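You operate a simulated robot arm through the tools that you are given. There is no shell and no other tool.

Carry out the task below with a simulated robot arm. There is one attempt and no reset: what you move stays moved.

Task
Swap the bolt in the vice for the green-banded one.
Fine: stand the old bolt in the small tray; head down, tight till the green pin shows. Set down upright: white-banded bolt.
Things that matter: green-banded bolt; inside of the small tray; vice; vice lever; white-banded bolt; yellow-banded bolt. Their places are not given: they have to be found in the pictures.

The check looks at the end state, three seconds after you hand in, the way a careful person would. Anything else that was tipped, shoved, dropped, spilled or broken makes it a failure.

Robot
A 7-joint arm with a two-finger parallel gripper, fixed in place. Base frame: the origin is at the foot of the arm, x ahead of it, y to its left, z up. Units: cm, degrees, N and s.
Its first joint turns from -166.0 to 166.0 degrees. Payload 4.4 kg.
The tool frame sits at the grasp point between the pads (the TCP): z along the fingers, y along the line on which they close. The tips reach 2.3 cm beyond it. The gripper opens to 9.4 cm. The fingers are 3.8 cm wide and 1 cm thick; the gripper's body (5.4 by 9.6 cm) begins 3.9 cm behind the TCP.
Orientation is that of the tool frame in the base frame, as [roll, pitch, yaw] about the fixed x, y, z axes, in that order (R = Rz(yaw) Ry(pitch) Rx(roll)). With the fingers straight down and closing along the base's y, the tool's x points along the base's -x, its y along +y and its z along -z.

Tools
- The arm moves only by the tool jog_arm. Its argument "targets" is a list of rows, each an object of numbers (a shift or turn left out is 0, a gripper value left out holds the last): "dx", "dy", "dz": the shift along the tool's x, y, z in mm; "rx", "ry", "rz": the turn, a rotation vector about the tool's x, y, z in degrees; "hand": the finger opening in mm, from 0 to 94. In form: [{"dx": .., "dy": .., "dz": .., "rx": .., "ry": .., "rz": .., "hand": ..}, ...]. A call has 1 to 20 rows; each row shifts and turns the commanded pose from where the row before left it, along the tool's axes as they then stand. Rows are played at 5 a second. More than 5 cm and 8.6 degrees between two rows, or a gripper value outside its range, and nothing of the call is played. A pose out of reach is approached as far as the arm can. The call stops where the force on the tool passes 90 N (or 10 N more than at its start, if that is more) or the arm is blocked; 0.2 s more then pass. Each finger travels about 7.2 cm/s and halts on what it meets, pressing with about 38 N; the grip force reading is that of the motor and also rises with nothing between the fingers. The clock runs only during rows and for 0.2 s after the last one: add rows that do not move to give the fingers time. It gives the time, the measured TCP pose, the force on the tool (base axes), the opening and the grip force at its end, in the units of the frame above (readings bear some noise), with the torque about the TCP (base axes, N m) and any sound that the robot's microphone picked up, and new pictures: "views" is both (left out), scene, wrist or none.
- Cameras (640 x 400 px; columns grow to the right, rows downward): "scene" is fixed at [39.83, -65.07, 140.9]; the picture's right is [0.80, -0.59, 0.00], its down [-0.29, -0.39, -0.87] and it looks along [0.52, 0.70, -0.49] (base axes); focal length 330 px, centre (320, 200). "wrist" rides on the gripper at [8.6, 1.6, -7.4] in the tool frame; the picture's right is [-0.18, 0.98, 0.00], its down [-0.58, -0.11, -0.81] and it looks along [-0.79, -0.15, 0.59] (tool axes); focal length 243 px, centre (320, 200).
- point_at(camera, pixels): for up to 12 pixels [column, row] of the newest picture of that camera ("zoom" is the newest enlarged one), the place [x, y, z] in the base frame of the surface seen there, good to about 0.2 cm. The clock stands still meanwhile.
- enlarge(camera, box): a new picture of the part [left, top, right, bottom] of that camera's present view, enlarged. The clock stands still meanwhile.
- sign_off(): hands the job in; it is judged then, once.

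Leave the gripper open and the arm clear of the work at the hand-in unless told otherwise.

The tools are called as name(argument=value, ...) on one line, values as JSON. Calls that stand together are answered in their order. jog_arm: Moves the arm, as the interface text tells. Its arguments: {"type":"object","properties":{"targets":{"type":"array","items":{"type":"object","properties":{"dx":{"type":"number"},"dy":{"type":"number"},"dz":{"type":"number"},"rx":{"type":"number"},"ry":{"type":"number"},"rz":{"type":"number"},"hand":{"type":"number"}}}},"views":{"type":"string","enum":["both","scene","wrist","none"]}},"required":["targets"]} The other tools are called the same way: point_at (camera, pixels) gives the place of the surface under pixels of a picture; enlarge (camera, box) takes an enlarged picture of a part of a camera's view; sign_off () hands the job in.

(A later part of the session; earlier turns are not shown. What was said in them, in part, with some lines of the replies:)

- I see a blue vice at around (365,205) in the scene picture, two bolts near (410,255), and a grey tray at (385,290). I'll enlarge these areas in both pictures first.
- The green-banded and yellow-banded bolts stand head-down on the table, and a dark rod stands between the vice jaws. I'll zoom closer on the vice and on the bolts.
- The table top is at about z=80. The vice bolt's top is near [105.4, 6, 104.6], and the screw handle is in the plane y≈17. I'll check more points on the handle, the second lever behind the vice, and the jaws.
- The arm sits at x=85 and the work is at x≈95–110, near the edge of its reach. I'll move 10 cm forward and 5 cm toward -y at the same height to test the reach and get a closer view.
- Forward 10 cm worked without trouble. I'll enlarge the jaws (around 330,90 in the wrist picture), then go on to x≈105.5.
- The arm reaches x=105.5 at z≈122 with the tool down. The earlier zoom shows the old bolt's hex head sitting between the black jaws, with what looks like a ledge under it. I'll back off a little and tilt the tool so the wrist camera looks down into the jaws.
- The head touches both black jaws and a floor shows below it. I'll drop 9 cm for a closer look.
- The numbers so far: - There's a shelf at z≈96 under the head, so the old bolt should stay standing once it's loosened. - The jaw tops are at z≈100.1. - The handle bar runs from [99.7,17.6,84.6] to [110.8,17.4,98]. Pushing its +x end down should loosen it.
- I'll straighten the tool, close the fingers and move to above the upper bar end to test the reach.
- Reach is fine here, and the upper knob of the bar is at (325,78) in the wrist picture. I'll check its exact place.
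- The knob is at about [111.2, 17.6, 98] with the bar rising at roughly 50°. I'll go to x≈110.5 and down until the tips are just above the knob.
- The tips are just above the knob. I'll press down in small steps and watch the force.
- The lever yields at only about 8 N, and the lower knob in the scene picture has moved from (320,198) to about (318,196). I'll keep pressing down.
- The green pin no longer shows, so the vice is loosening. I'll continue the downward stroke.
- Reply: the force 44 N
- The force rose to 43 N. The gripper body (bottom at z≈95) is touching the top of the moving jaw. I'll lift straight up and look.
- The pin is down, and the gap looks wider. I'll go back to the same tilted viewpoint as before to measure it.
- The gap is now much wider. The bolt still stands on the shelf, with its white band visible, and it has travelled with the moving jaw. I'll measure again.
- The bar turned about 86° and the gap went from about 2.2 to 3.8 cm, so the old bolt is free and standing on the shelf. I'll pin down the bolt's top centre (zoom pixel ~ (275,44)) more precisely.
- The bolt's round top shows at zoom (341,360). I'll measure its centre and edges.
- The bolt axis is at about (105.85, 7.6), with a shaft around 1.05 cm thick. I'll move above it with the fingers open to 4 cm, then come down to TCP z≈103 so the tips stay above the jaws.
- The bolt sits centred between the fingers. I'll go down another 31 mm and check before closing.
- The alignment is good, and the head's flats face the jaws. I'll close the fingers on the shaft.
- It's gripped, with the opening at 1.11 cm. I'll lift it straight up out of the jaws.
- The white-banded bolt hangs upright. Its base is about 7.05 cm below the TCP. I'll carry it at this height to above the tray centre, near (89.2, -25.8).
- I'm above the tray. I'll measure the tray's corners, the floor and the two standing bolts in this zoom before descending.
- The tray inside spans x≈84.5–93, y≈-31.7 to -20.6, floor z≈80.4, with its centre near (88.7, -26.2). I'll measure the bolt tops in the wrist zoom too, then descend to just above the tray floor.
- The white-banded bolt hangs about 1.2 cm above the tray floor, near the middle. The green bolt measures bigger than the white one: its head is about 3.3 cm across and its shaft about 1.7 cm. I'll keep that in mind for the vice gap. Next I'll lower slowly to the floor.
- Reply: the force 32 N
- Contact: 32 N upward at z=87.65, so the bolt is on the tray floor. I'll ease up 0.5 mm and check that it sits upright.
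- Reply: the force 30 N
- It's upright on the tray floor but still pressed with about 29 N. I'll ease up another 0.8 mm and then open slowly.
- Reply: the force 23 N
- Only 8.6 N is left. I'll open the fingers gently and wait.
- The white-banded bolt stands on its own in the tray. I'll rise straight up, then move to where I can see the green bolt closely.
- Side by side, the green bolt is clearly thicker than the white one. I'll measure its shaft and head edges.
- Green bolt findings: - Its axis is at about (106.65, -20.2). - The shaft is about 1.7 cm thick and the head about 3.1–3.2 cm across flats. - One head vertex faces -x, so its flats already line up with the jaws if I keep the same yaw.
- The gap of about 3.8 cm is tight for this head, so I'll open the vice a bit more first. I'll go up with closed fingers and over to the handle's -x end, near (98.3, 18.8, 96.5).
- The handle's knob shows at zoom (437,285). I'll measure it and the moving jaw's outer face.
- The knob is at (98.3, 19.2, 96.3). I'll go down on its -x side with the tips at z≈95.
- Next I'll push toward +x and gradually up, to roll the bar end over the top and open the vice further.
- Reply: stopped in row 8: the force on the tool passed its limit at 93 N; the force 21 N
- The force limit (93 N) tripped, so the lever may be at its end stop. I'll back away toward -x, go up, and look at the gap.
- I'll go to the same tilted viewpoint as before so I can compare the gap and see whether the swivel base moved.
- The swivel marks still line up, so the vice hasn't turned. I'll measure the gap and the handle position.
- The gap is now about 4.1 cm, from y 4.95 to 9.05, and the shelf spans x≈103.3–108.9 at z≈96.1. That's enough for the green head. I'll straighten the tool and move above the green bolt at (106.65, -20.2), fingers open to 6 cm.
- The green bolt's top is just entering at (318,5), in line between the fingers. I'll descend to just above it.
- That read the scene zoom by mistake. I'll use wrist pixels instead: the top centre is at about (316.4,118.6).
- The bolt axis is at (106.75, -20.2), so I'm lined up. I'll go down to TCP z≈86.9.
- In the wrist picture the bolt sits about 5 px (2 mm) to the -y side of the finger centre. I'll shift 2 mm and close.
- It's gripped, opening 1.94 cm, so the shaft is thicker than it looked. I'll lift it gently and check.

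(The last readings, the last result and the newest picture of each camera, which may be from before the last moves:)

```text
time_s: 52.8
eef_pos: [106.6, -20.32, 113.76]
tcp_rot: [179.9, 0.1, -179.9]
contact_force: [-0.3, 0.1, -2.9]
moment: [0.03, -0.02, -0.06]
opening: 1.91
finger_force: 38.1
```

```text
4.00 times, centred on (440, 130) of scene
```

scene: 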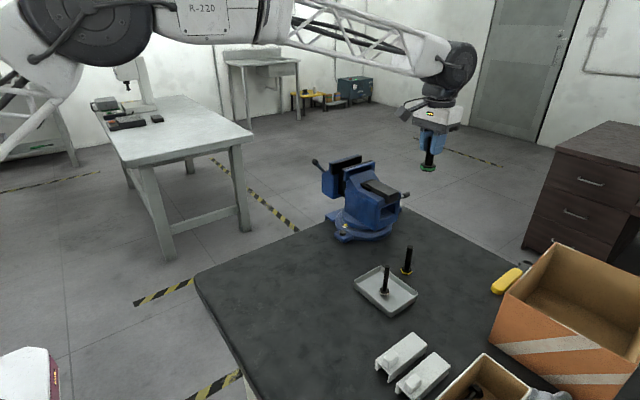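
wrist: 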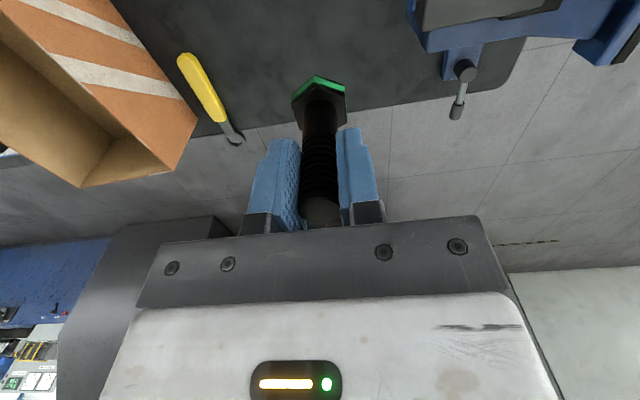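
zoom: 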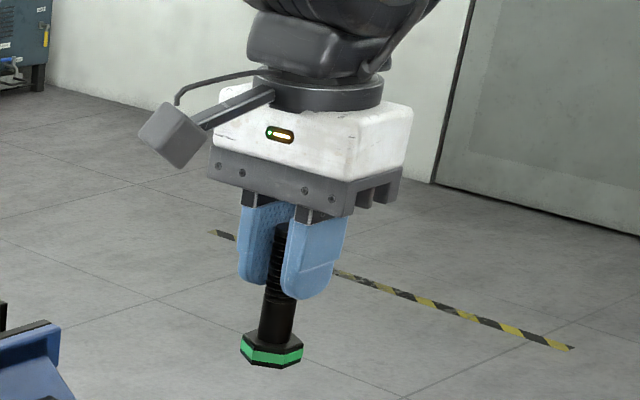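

The green-banded bolt hangs upright, with one head vertex toward the camera, so the flats are close to parallel with the jaws. I'll carry it at this height to above the gap centre, (106.0, 7.0).

jog_arm(targets=[{"dy": 24}, {"dy": 25}, {"dy": 25}, {"dy": 25}, {"dy": 25}, {"dy": 25}, {"dy": 25}, {"dy": 25}, {"dy": 25}, {"dy": 25}, {"dx": 6, "dy": 23}, {}, {}], views="both")

enlarge(camera="wrist", box=[200, 0, 440, 180])

enlarge(camera="scene", box=[300, 90, 420, 200])

```text
time_s: 55.6
eef_pos: [106.16, 7.03, 113.85]
tcp_rot: [179.8, 0.1, 180.0]
contact_force: [0.6, 0.6, -2.8]
moment: [0.03, 0.0, 0.03]
opening: 1.95
finger_force: 37.9
```

scene: 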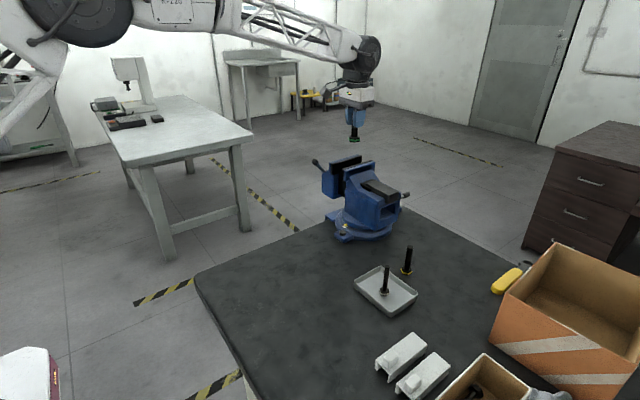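
wrist: 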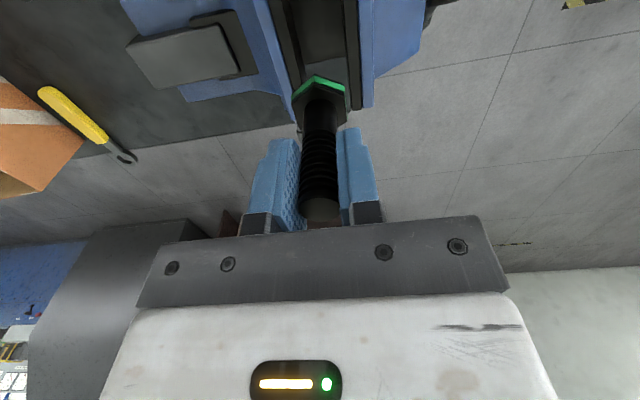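

```text
2.22 times, centred on (320, 90) of wrist
```

zoom: 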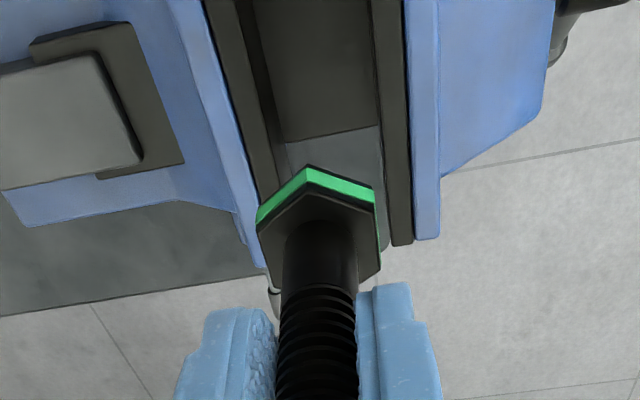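

```text
3.64 times, centred on (360, 145) of scene
```

zoom: 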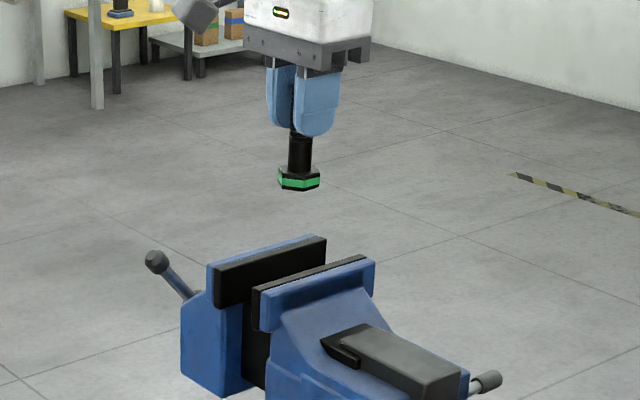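

I'll re-measure the jaw edges and the held head from this view before lowering.

point_at(camera="wrist", pixels=[[278, 45], [283, 45], [287, 45], [291, 45], [344, 45], [347, 45], [350, 45], [355, 45], [292, 94], [345, 88], [314, 75], [318, 40]])

```text
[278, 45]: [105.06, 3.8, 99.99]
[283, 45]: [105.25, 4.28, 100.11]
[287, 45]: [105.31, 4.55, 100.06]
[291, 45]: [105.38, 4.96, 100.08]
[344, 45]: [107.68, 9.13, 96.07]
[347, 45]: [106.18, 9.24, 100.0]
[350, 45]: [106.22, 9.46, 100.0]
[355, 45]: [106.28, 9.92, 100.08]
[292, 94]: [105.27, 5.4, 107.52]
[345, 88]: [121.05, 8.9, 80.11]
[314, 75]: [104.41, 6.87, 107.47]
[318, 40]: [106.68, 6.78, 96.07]
```

The gap runs from y 4.97 to 9.17, centre 7.07, and the bolt is at 7.03. The head looks turned by about 3°, so I'll correct with rz +2.5 while lowering. I'll stop about 7 mm above the shelf.

jog_arm(targets=[{"rz": 2.5}, {"dz": 20}, {"dz": 20}, {"dz": 15}, {"dz": 12}, {"dz": 12}, {"dz": 12}, {"dz": 10}, {}], views="both")

enlarge(camera="wrist", box=[200, 20, 440, 200])

enlarge(camera="scene", box=[300, 100, 420, 210])

```text
time_s: 57.6
eef_pos: [106.09, 6.9, 103.73]
tcp_rot: [180.0, 0.1, 177.5]
contact_force: [0.1, 0.1, -2.9]
moment: [-0.03, 0.01, 0.01]
opening: 1.93
finger_force: 38.1
```

scene: 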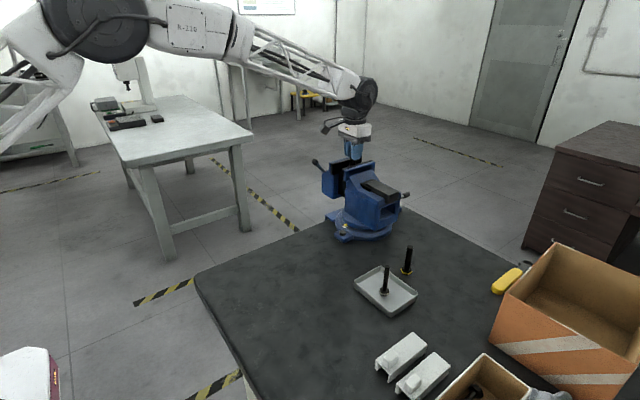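
wrist: 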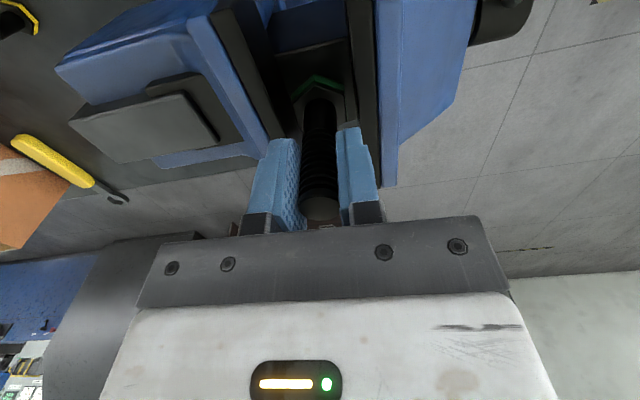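

```text
2.22 times, centred on (320, 110) of wrist
```

zoom: 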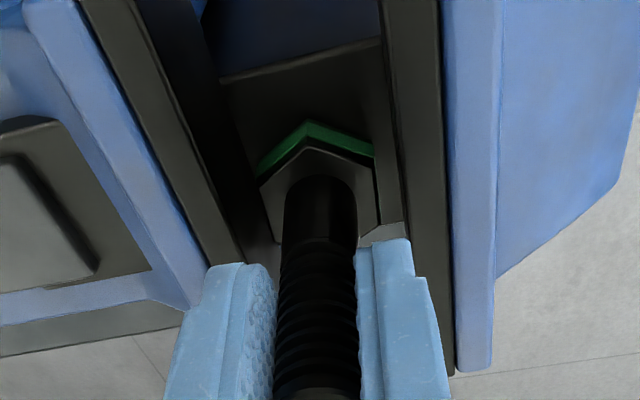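

```text
3.64 times, centred on (360, 155) of scene
```

zoom: 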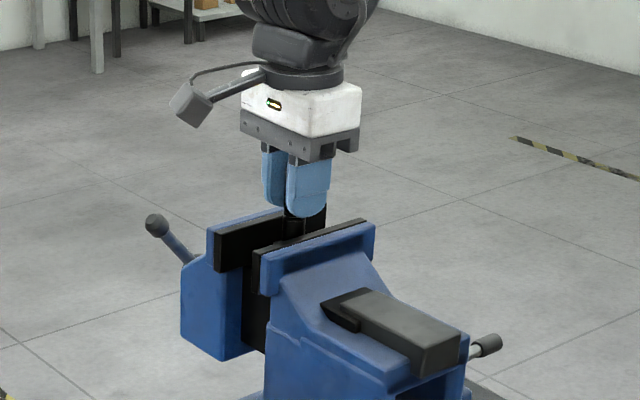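

The head is between the jaws without contact. I'll lower the last millimetres in small steps.

jog_arm(targets=[{"dz": 3}, {"dz": 2}, {"dz": 1}, {}], views="none")

```text
time_s: 58.6
eef_pos: [106.12, 6.93, 103.19]
tcp_rot: [179.9, 0.1, 177.5]
contact_force: [0.5, -0.2, -2.0]
moment: [-0.02, 0.03, -0.02]
opening: 1.91
finger_force: 37.9
```

jog_arm(targets=[{"dz": 0.7}, {"dz": 0.7}, {}], views="none")

```text
time_s: 59.4
eef_pos: [106.11, 6.91, 103.11]
tcp_rot: [179.9, 0.0, 177.4]
contact_force: [0.3, 0.5, -1.3]
moment: [-0.08, -0.02, 0.0]
opening: 1.95
finger_force: 37.4
```

jog_arm(targets=[{"dz": 0.6}, {}], views="none")

```text
time_s: 60.0
eef_pos: [106.2, 6.91, 103.13]
tcp_rot: [180.0, 0.1, 177.5]
contact_force: [-1.0, -0.4, 6.7]
moment: [-0.2, 0.14, -0.03]
opening: 1.96
finger_force: 37.7
```

The force has flipped to +6.7 N, so the head rests on the shelf. I'll open the fingers gently.

jog_arm(targets=[{"hand": 22}, {"hand": 28}, {"hand": 36}, {"hand": 46}, {}], views="both")

enlarge(camera="wrist", box=[200, 40, 440, 220])

enlarge(camera="scene", box=[320, 110, 400, 190])

```text
time_s: 61.2
eef_pos: [106.18, 6.89, 102.84]
tcp_rot: [179.9, 0.1, 177.5]
contact_force: [-0.1, -0.9, -0.3]
moment: [0.0, 0.01, 0.03]
opening: 4.59
finger_force: 0.0
```

scene: 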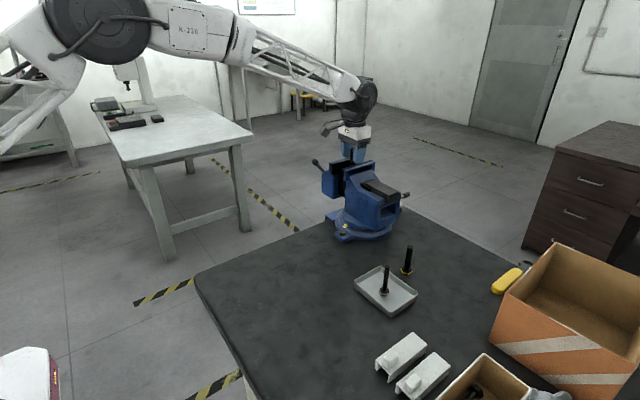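
wrist: 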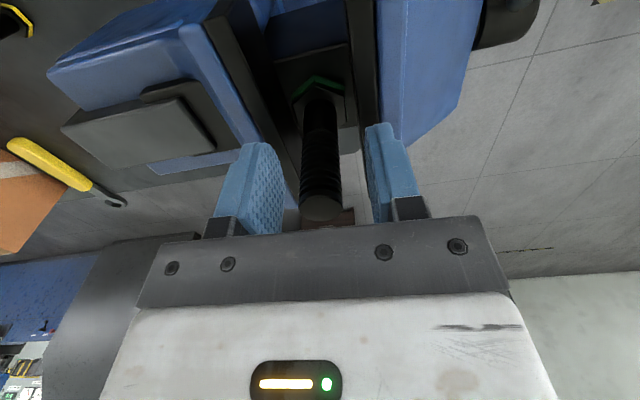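

```text
2.22 times, centred on (320, 130) of wrist
```

zoom: 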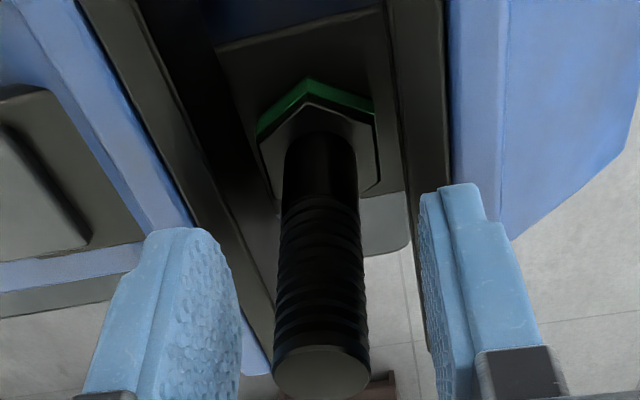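

```text
5.00 times, centred on (360, 150) of scene
```

zoom: 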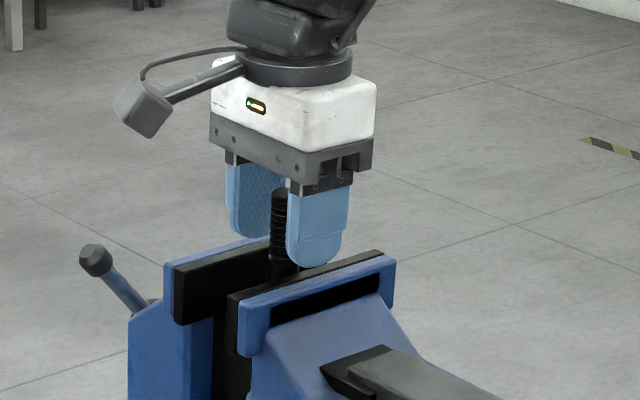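

The green bolt stands free on the shelf. I'll rise straight up, undo the small yaw, close the fingers and go above the handle's knob at about (100, 19.2, 98).

jog_arm(targets=[{"dz": -15}, {"dz": -30}, {"dz": -40}, {"dz": -25, "rz": -2.5}, {"dx": 19, "dy": 40, "hand": 0}, {"dx": 19, "dy": 40}, {"dx": 19, "dy": 40}, {}], views="both")

enlarge(camera="wrist", box=[120, 0, 400, 180])

```text
time_s: 63.0
eef_pos: [100.32, 18.91, 114.1]
tcp_rot: [179.9, 0.2, 180.0]
contact_force: [-0.6, -0.3, -0.4]
moment: [0.04, -0.03, 0.0]
opening: 0.0
finger_force: 38.2
```

scene: 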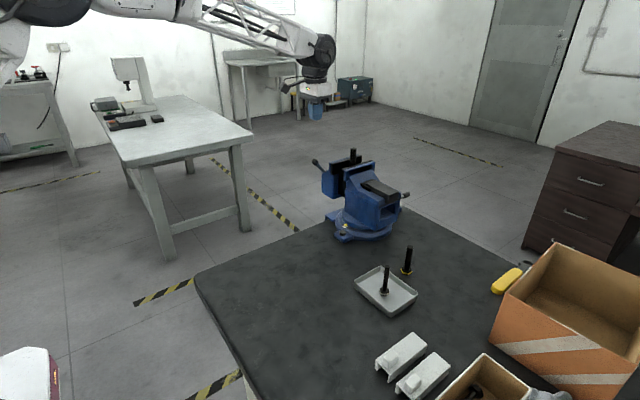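
wrist: 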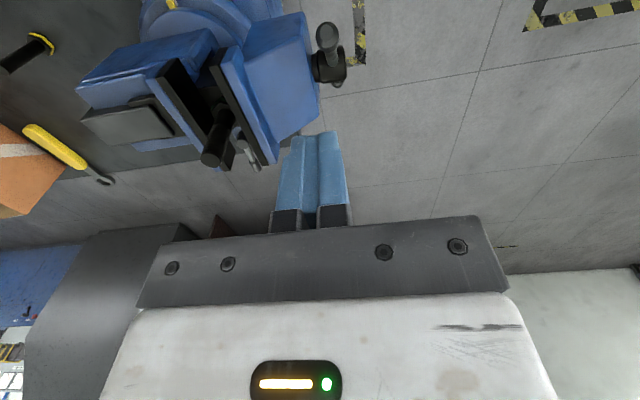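

```text
2.22 times, centred on (260, 90) of wrist
```

zoom: 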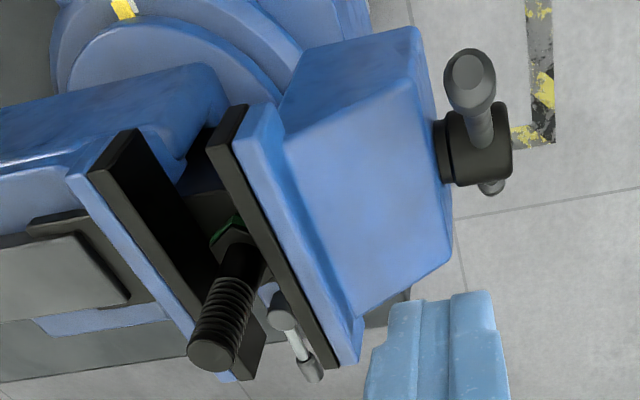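

The bolt stands in the gap and the knob is at zoom (470,80). I'll measure the knob and the jaw corners.

point_at(camera="zoom", pixels=[[470, 70], [470, 100], [450, 85], [492, 85], [483, 125], [500, 150], [415, 40], [440, 100], [350, 310], [212, 352], [228, 240], [295, 120]])

```text
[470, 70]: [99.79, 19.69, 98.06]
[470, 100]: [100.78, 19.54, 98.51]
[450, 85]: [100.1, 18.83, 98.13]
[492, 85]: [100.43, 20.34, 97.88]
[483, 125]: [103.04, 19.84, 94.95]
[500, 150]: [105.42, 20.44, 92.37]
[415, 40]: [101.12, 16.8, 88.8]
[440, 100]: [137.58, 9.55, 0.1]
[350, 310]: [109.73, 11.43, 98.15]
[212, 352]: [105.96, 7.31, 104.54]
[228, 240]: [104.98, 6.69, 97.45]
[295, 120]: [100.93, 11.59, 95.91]
```

The knob is at (100.3, 19.6, 98), with its top at about 98.6. I'll come down to just above it at y≈19.3.

jog_arm(targets=[{"dx": -2, "dy": 4, "dz": 40}, {"dz": 40}, {"dz": 35}, {}], views="wrist")

```text
time_s: 64.0
eef_pos: [100.57, 19.37, 102.54]
tcp_rot: [179.9, 0.1, -180.0]
contact_force: [-0.6, -0.3, -0.5]
moment: [0.03, -0.01, 0.0]
opening: 0.0
finger_force: 38.3
```

wrist: 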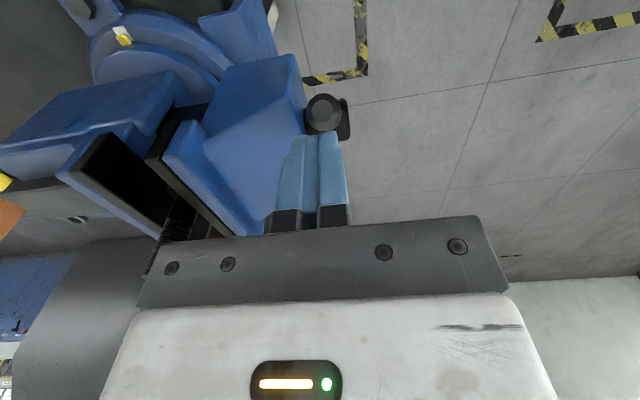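

Next I'll press down in small steps, drifting slightly toward -x, to turn the lever in the tightening direction.

jog_arm(targets=[{"dz": 6}, {"dz": 5}, {"dz": 5}, {"dz": 5, "dx": 1}, {"dz": 5, "dx": 1}, {"dz": 5, "dx": 1}, {}], views="both")

enlarge(camera="scene", box=[290, 110, 420, 215])

enlarge(camera="wrist", box=[60, 30, 360, 230])

```text
time_s: 65.6
eef_pos: [100.29, 19.31, 99.28]
tcp_rot: [179.9, -0.1, -180.0]
contact_force: [-0.3, -0.3, -0.2]
moment: [-0.02, -0.03, 0.02]
opening: 0.0
finger_force: 38.2
```

scene: 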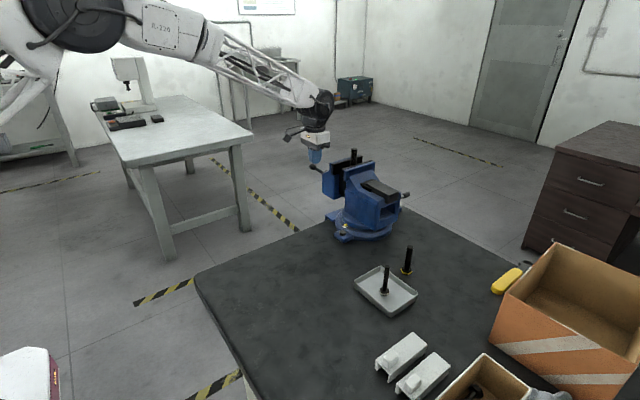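
wrist: 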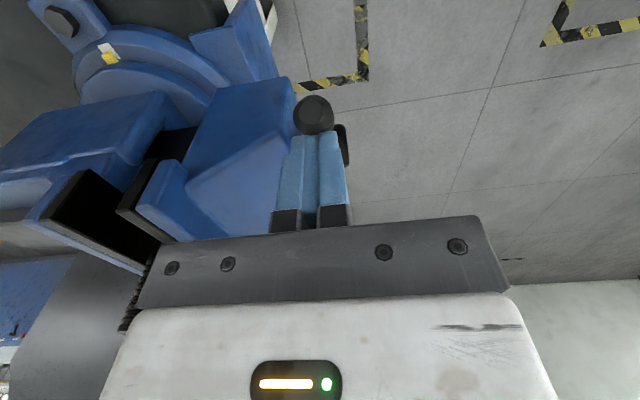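

```text
3.81 times, centred on (355, 162) of scene
```

zoom: 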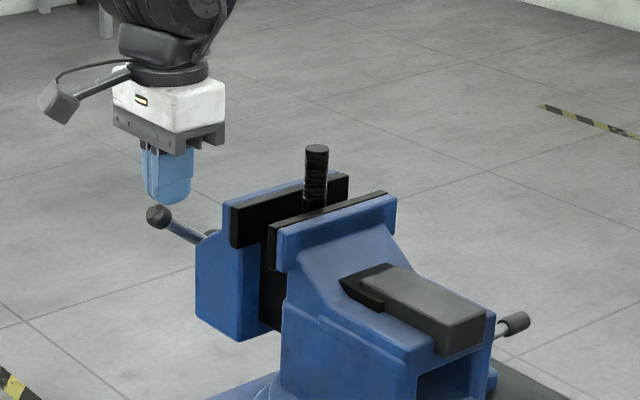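

```text
2.00 times, centred on (210, 130) of wrist
```

zoom: 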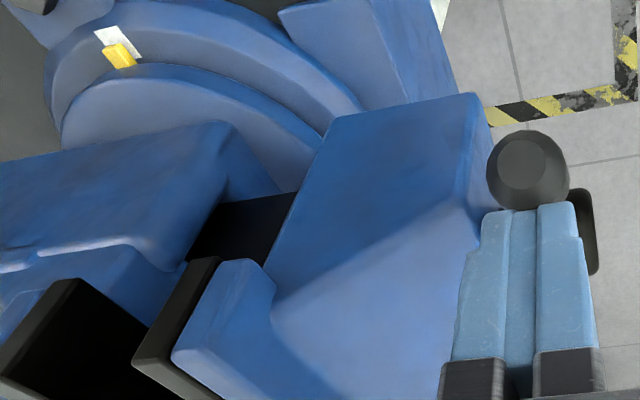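

The lever is turning freely and the jaw is closing, with the bolt still upright. I'll continue the stroke.

jog_arm(targets=[{"dz": 5, "dx": 2}, {"dz": 5, "dx": 2}, {"dz": 5, "dx": 2}, {"dz": 5, "dx": 2}, {"dz": 5, "dx": 2}, {}], views="both")

enlarge(camera="scene", box=[290, 110, 420, 215])

```text
time_s: 67.0
eef_pos: [99.2, 19.28, 96.9]
tcp_rot: [179.9, 0.1, 180.0]
contact_force: [-0.2, -2.6, 1.4]
moment: [-0.03, 0.04, 0.02]
opening: 0.0
finger_force: 37.8
```

scene: 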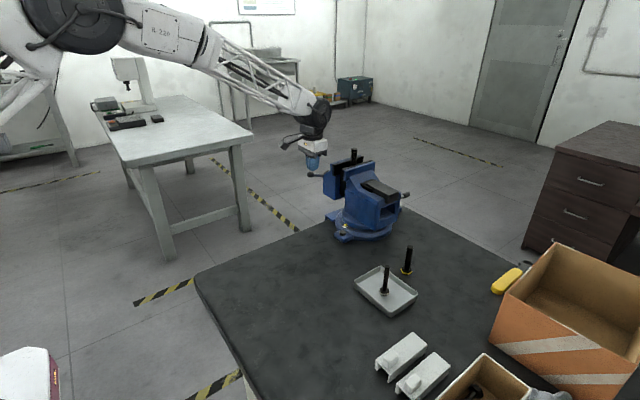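
wrist: 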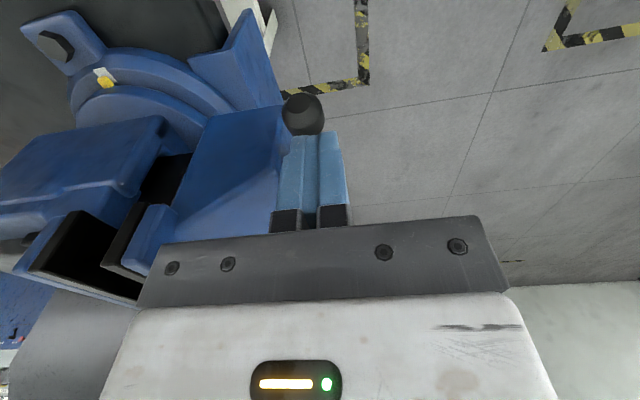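

```text
3.81 times, centred on (355, 162) of scene
```

zoom: 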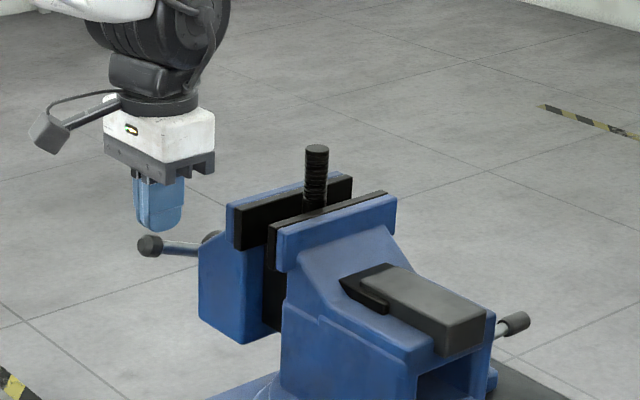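

The jaw has moved in and the knob is now at y≈18.7, so I'll shift 5 mm toward -y and continue down, drifting toward -x.

jog_arm(targets=[{"dy": -5, "dx": 3}, {"dz": 4, "dx": 3}, {"dz": 4, "dx": 3}, {"dz": 4, "dx": 2}, {"dz": 4, "dx": 2}, {}], views="both")

enlarge(camera="scene", box=[290, 110, 420, 215])

enlarge(camera="wrist", box=[0, 30, 360, 250])

```text
time_s: 68.4
eef_pos: [97.98, 18.87, 95.33]
tcp_rot: [179.9, 0.2, -179.9]
contact_force: [0.5, 0.0, 1.4]
moment: [0.0, 0.0, -0.03]
opening: 0.02
finger_force: 38.0
```

scene: 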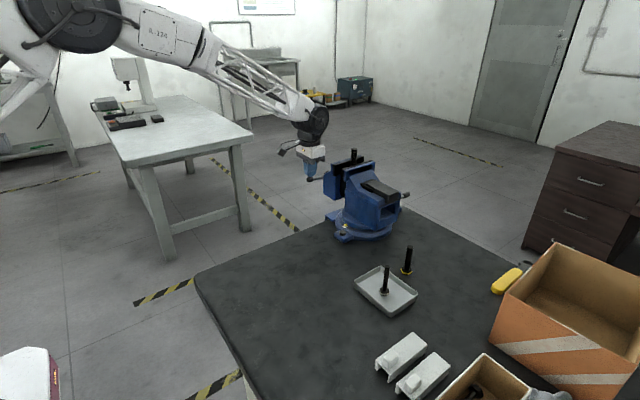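
wrist: 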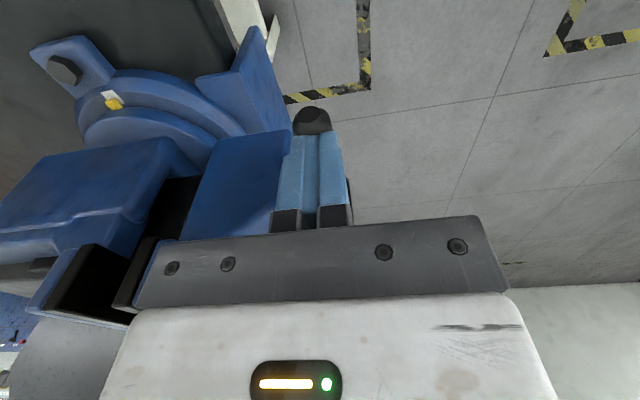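

```text
3.81 times, centred on (355, 162) of scene
```

zoom: 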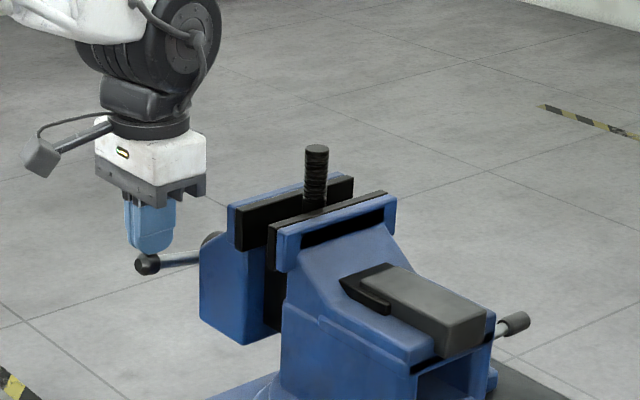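

```text
1.78 times, centred on (180, 140) of wrist
```

zoom: 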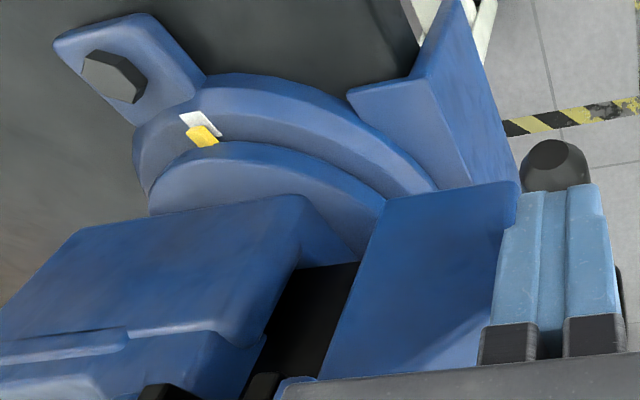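

The bar is near horizontal and the force is still small. I'll continue down a little.

jog_arm(targets=[{"dz": 3, "dx": 1}, {"dz": 3, "dx": 1}, {"dz": 3, "dx": 1}, {"dz": 3}, {}], views="both")

enlarge(camera="scene", box=[290, 110, 420, 215])

```text
time_s: 69.6
eef_pos: [97.8, 18.86, 94.06]
tcp_rot: [179.9, 0.1, -179.9]
contact_force: [-1.2, -0.8, 3.2]
moment: [-0.02, 0.07, 0.0]
opening: 0.0
finger_force: 38.3
```

scene: 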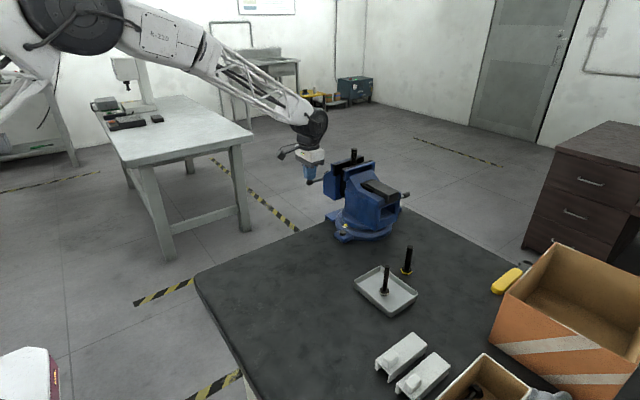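
wrist: 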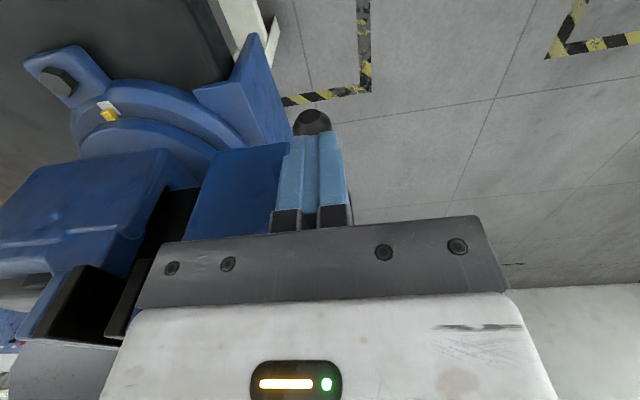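

```text
3.81 times, centred on (355, 162) of scene
```

zoom: 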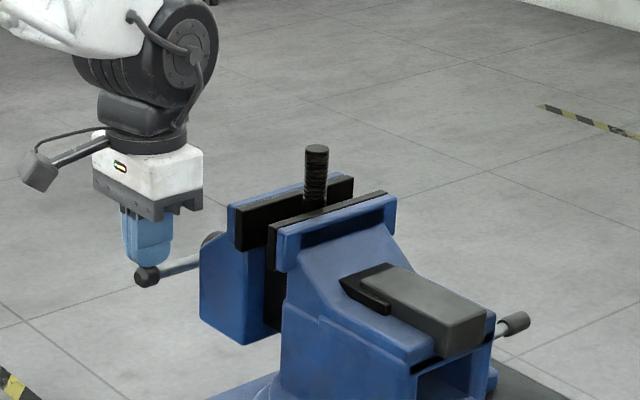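

The jaw is still moving with low force, about 3 N. I'll continue, moving a bit further out to keep the gripper body clear of the jaw.

jog_arm(targets=[{"dz": 3, "dx": 2}, {"dz": 3, "dx": 2}, {"dz": 3, "dx": 1}, {"dz": 3, "dx": 1}, {}], views="both")

enlarge(camera="scene", box=[290, 110, 420, 215])

```text
time_s: 70.8
eef_pos: [97.09, 18.9, 92.92]
tcp_rot: [179.8, 0.0, -180.0]
contact_force: [6.9, -1.2, 6.3]
moment: [-0.05, -0.19, -0.01]
opening: 0.0
finger_force: 38.1
```

scene: 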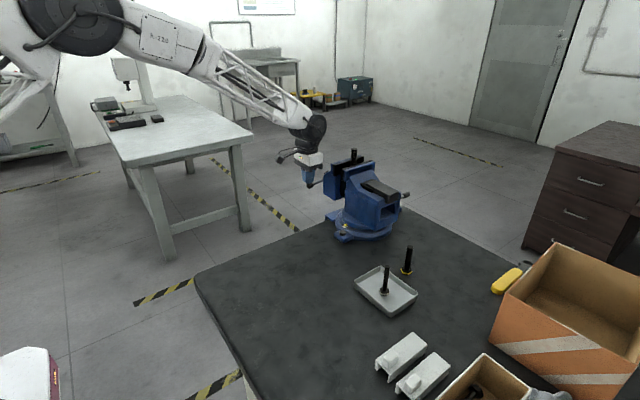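
wrist: 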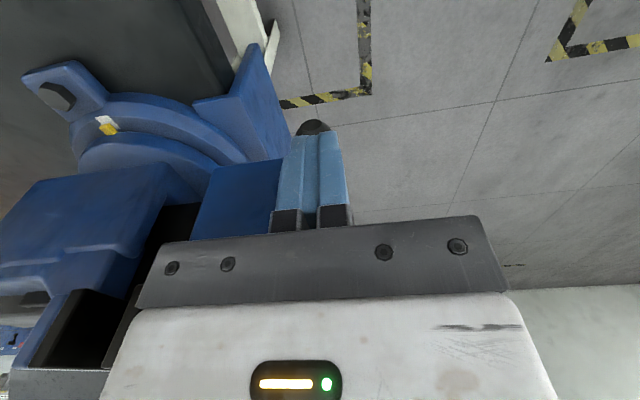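

```text
3.81 times, centred on (355, 162) of scene
```

zoom: 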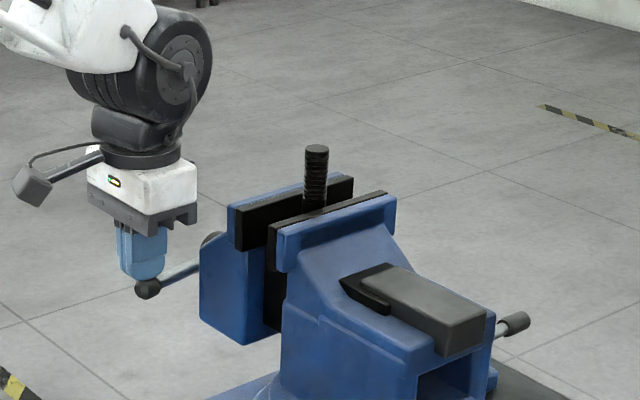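

Resistance is rising, about 9 N. The gripper body is clear of the jaw in x (99.8 against 100.9), so I'll press further and watch the force.

jog_arm(targets=[{"dz": 2.5}, {"dz": 2.5}, {"dz": 2.5}, {}], views="both")

enlarge(camera="scene", box=[290, 110, 420, 215])

```text
time_s: 71.8
eef_pos: [97.03, 18.88, 92.01]
tcp_rot: [179.9, 0.0, 179.9]
contact_force: [4.0, 0.6, 6.9]
moment: [0.01, -0.19, -0.01]
opening: 0.0
finger_force: 37.9
```

scene: 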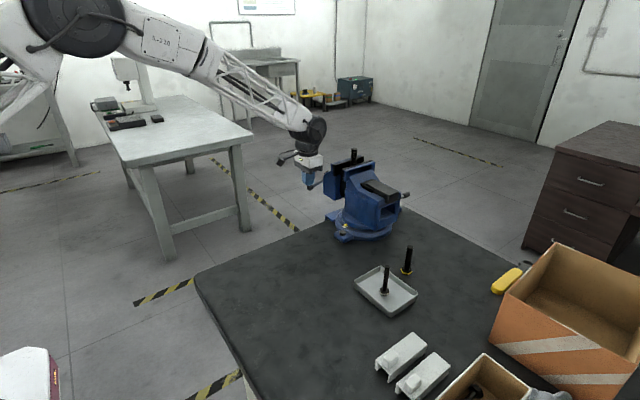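
wrist: 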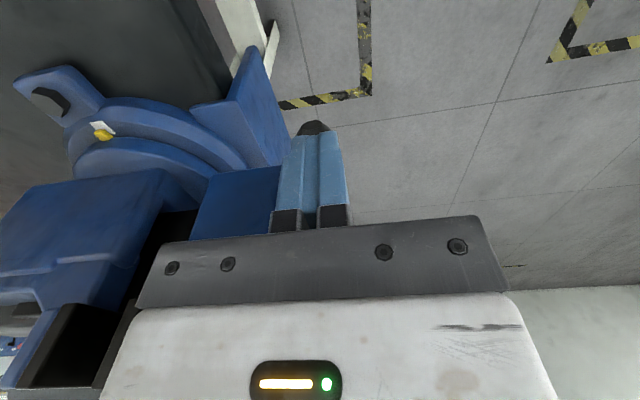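

```text
3.81 times, centred on (355, 162) of scene
```

zoom: 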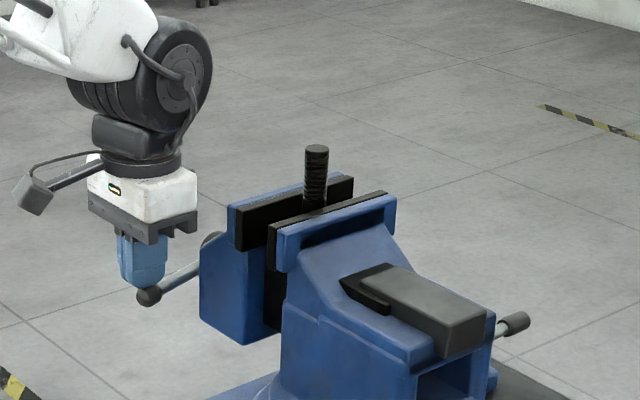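

It's still turning at about 8 N. I'll keep pressing.

jog_arm(targets=[{"dz": 3}, {"dz": 3}, {"dz": 3}, {}], views="both")

enlarge(camera="scene", box=[290, 110, 420, 215])

```text
time_s: 72.8
eef_pos: [97.16, 18.8, 91.24]
tcp_rot: [179.9, 0.2, -180.0]
contact_force: [9.7, 1.2, 13.2]
moment: [0.01, -0.35, 0.04]
opening: 0.0
finger_force: 38.1
```

scene: 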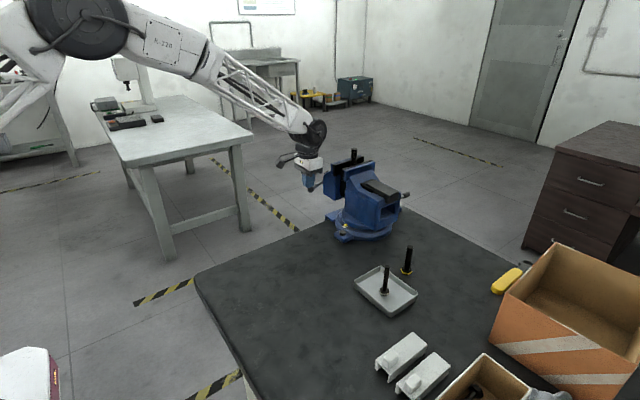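
wrist: 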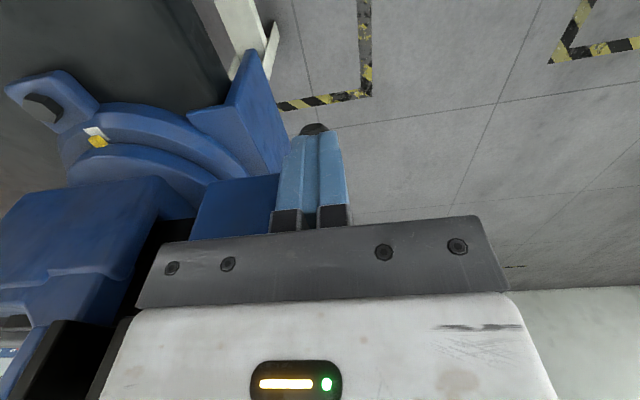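

```text
3.81 times, centred on (355, 162) of scene
```

zoom: 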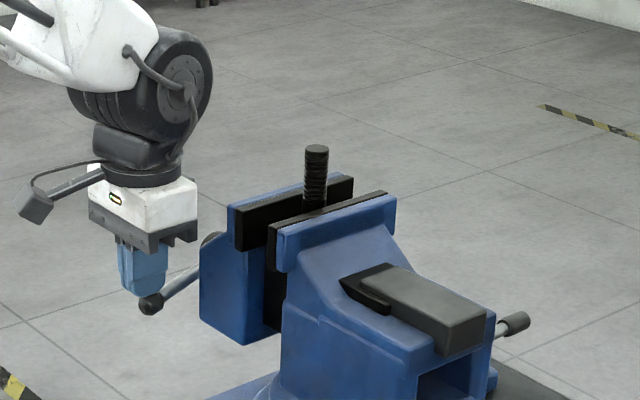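

Resistance has risen to about 16 N, so it's tightening. I'll lift off and look for the green pin.

jog_arm(targets=[{"dz": -10}, {"dz": -40}, {"dz": -45}, {"dz": -45, "dx": 10}, {"dz": -40, "dy": -30, "dx": 10}, {"dy": -30, "dx": 10}, {}], views="both")

enlarge(camera="wrist", box=[210, 0, 430, 165])

```text
refused: row 5 steps farther than a row can; nothing moved
```

```text
2.42 times, centred on (320, 82) of wrist
```

zoom: 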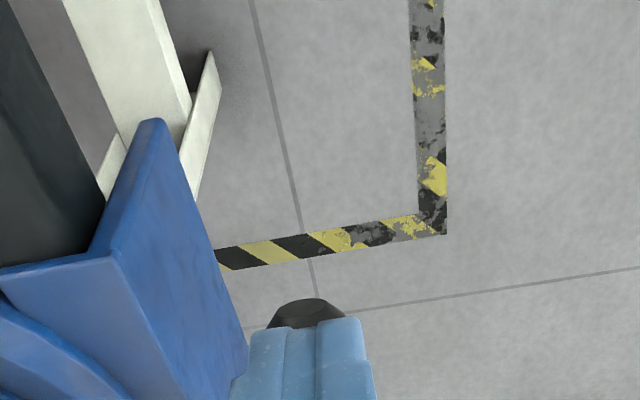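

One row was too long and the whole call was refused. I'll redo it with shorter steps.

jog_arm(targets=[{"dz": -10}, {"dz": -40}, {"dz": -45}, {"dz": -45, "dx": 10}, {"dz": -30, "dy": -30, "dx": 10}, {"dy": -30, "dz": -20, "dx": 10}, {"dy": -30}, {}], views="both")

enlarge(camera="wrist", box=[210, 0, 430, 165])

```text
time_s: 74.6
eef_pos: [94.15, 9.91, 110.19]
tcp_rot: [179.9, 0.1, -180.0]
contact_force: [-0.2, -0.1, -0.1]
moment: [0.02, 0.01, 0.0]
opening: 0.0
finger_force: 38.7
```

scene: 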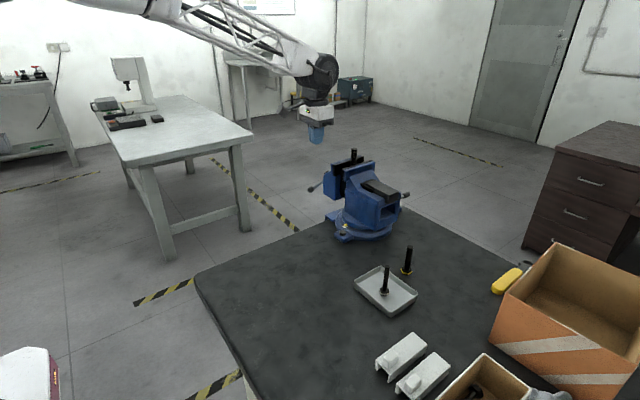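
wrist: 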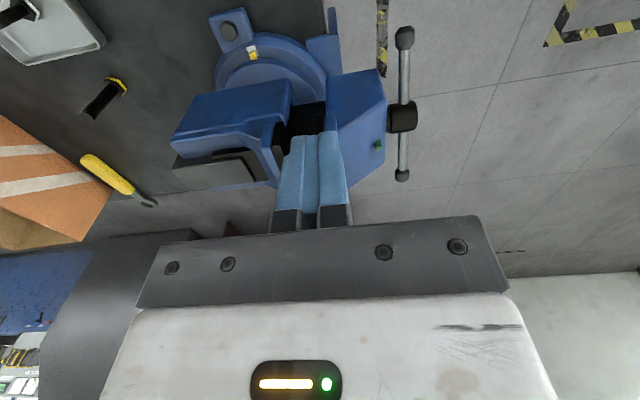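

```text
2.42 times, centred on (320, 82) of wrist
```

zoom: 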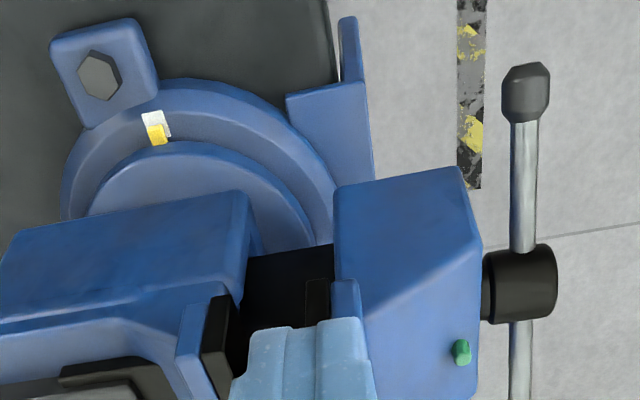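

The green pin shows again, at wrist (377,145). I'll zoom in to compare how far it stands out with how it was at the start.

enlarge(camera="wrist", box=[350, 120, 410, 170])

point_at(camera="wrist", pixels=[[377, 144], [377, 141], [378, 148], [365, 140], [377, 155], [404, 37], [402, 175]])

```text
8.00 times, centred on (380, 145) of wrist
```

zoom: 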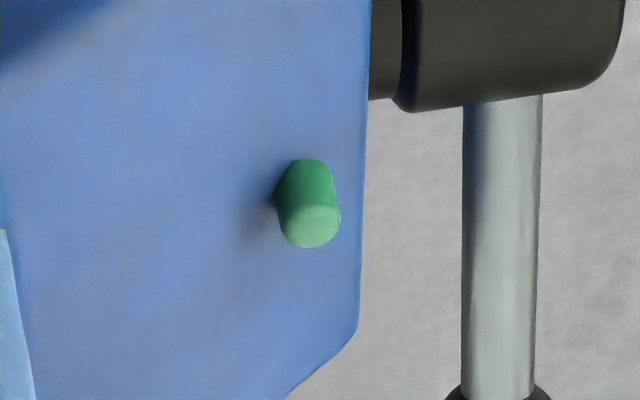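

```text
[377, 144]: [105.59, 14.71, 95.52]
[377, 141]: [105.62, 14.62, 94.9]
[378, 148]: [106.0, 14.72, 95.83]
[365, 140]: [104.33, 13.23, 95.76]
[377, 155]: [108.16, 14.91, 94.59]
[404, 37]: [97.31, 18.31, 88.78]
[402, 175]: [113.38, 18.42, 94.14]
```

The pin stands out as far as it did at the start (top z≈95.8). Next I'll check that the bolt is upright and clamped, using the tilted viewpoint.

jog_arm(targets=[{"dx": -22, "dy": -16, "dz": -13, "hand": 94}, {"dx": -22, "dy": -16, "dz": -13}, {"ry": 7.5}, {"ry": 7.5}, {"ry": 7.5}, {"ry": 7.5}, {}], views="both")

enlarge(camera="wrist", box=[240, 80, 440, 230])

enlarge(camera="scene", box=[300, 130, 420, 215])

```text
time_s: 76.2
eef_pos: [98.56, 6.62, 112.67]
tcp_rot: [180.0, -30.0, -179.9]
contact_force: [0.3, 0.0, -0.2]
moment: [-0.03, -0.01, 0.02]
opening: 9.42
finger_force: 0.0
```

scene: 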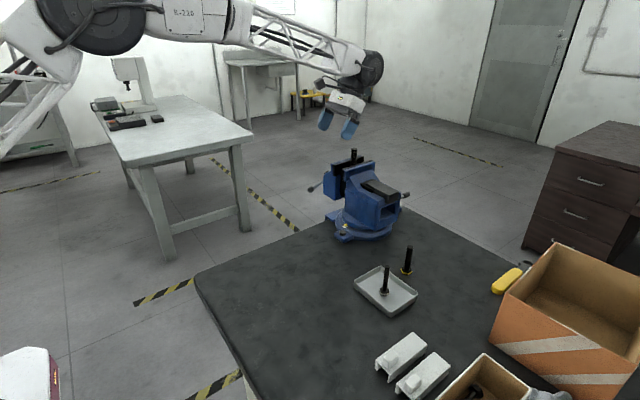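
wrist: 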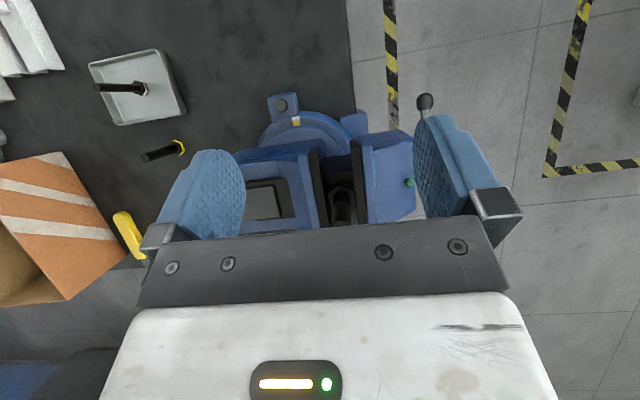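

```text
2.67 times, centred on (340, 155) of wrist
```

zoom: 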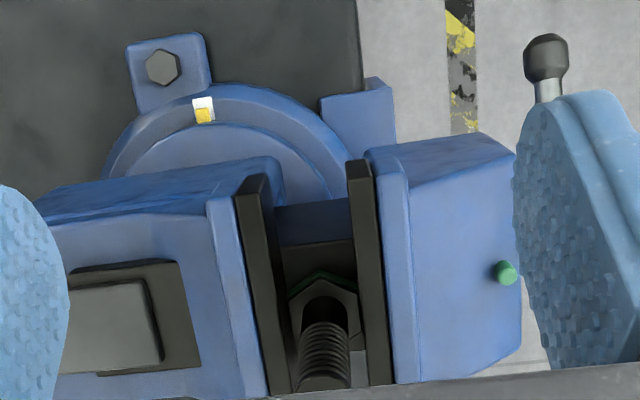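

```text
4.71 times, centred on (360, 172) of scene
```

zoom: 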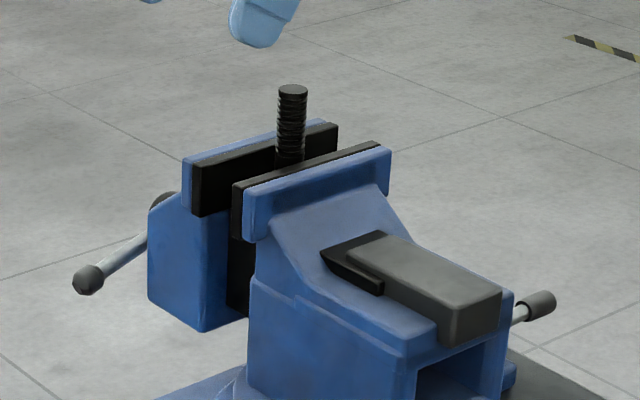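

The head fills the gap between the jaws and the pin shows. I'll verify the bolt is vertical by measuring its head and top, and check the other bolts too.

point_at(camera="wrist", pixels=[[341, 224], [330, 195], [352, 195], [341, 190], [341, 184], [331, 175], [353, 170], [341, 204]])

point_at(camera="zoom", pixels=[[293, 90], [281, 92], [305, 92], [293, 87], [293, 94], [291, 130], [276, 130], [304, 130], [290, 155], [276, 155], [303, 150]])

enlarge(camera="scene", box=[345, 230, 435, 320])

```text
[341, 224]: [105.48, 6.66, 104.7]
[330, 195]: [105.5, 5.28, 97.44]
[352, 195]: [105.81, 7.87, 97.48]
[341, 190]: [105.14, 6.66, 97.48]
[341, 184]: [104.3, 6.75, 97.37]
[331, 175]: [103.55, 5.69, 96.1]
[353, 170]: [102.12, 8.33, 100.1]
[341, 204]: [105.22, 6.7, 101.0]
```

```text
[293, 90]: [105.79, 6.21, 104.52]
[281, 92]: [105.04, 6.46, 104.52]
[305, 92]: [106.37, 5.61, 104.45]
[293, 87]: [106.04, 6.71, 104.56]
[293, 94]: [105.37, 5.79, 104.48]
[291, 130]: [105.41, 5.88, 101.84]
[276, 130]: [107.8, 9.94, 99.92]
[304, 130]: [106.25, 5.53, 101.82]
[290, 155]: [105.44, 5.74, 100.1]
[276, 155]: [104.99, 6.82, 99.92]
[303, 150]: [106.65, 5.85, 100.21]
```

```text
4.44 times, centred on (390, 275) of scene
```

zoom: 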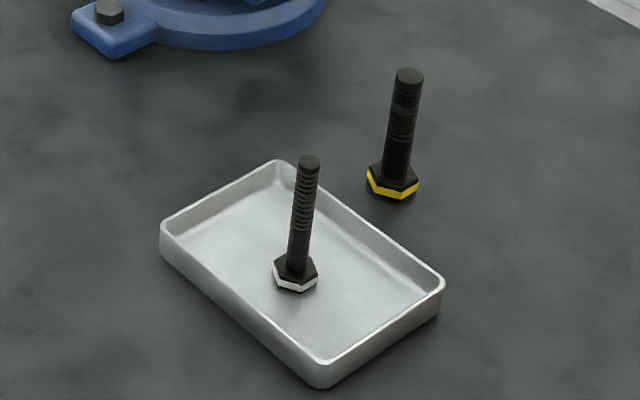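

Everything reads well:
- The bolt is vertical at about (105.6, 6.5), its head clamped between y≈4.95 and 8.1, and the pin is showing.
- The white-banded bolt stands in the tray.
- The yellow-banded bolt is where it was.

I'll straighten the tool, retreat up and back toward the start pose with the gripper open.

jog_arm(targets=[{"ry": -7.5, "dz": -15}, {"ry": -7.5, "dz": -15}, {"ry": -7.5, "dz": -15}, {"ry": -7.5, "dz": -15}, {"dx": 35, "dy": 10}, {"dx": 35, "dy": 10}, {"dx": 35, "dy": 10}, {}, {}], views="both")

enlarge(camera="wrist", box=[40, 0, 400, 225])

enlarge(camera="scene", box=[300, 130, 460, 330])

```text
time_s: 78.2
eef_pos: [89.83, 9.57, 118.47]
tcp_rot: [179.8, 0.1, -180.0]
contact_force: [0.6, 1.2, 0.1]
moment: [-0.01, -0.06, -0.03]
opening: 9.42
finger_force: 0.0
```

scene: 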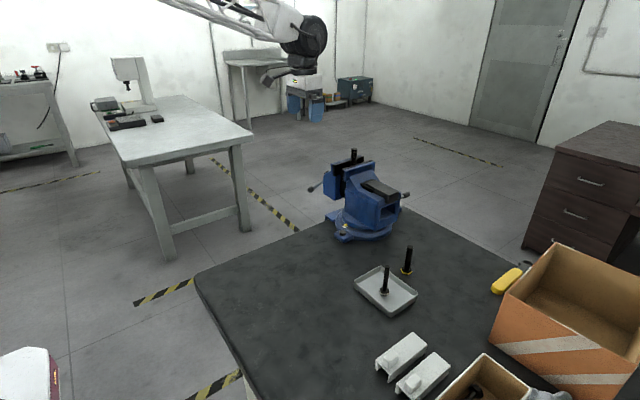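
wrist: 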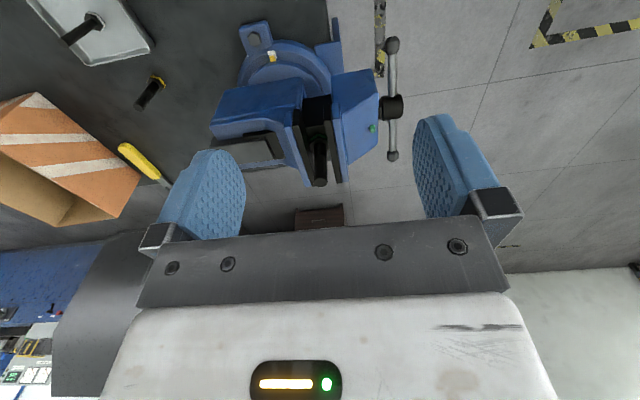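

```text
1.78 times, centred on (220, 112) of wrist
```

zoom: 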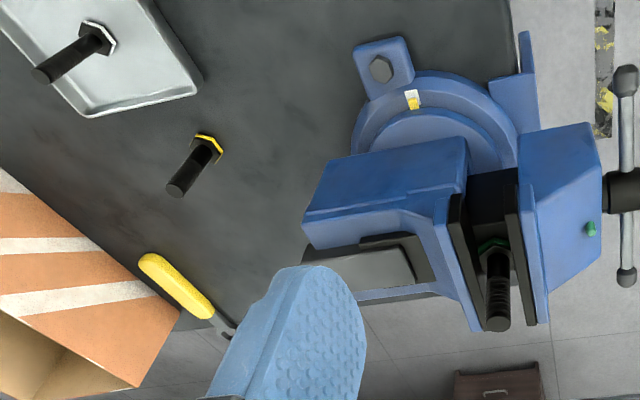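

```text
2.00 times, centred on (380, 230) of scene
```

zoom: 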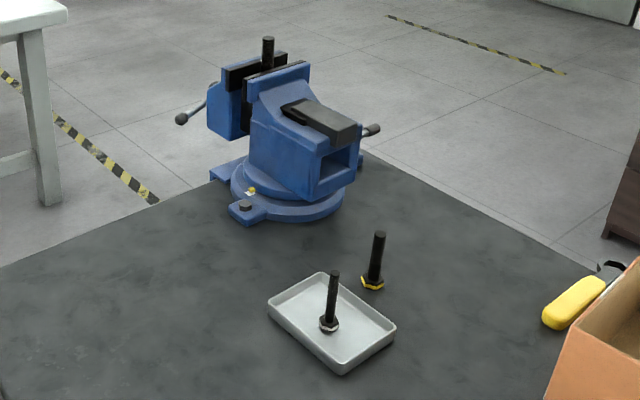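

The end state:
- **Green-banded bolt:** head down in the vice, with the green pin showing.
- **White-banded bolt:** upright in the small tray.
- **Yellow-banded bolt:** untouched.
- **Arm:** clear of the work, with the gripper open.

I'm handing in now.

sign_off()

```text
The job is handed in.
```

The bolts are swapped and the job is handed in; no result came back, so the state below is from my last pictures and readings.

- **Green-banded bolt:** it stands head down in the vice, clamped between the jaws. I tightened the lever until the green pin showed, standing out as far as it did at the start.
- **White-banded bolt:** it stands upright near the middle of the small tray.
- **Yellow-banded bolt:** I did not touch it, and it is where it was.
- **Arm:** it is clear of the work with the gripper open.

Two contacts along the way were harder than intended. The gripper body pressed on the moving jaw at about 43 N. Opening the lever further tripped the 93 N force limit, probably at the lever's end stop. The vice's alignment marks still lined up afterwards, and I saw nothing tipped or shifted.
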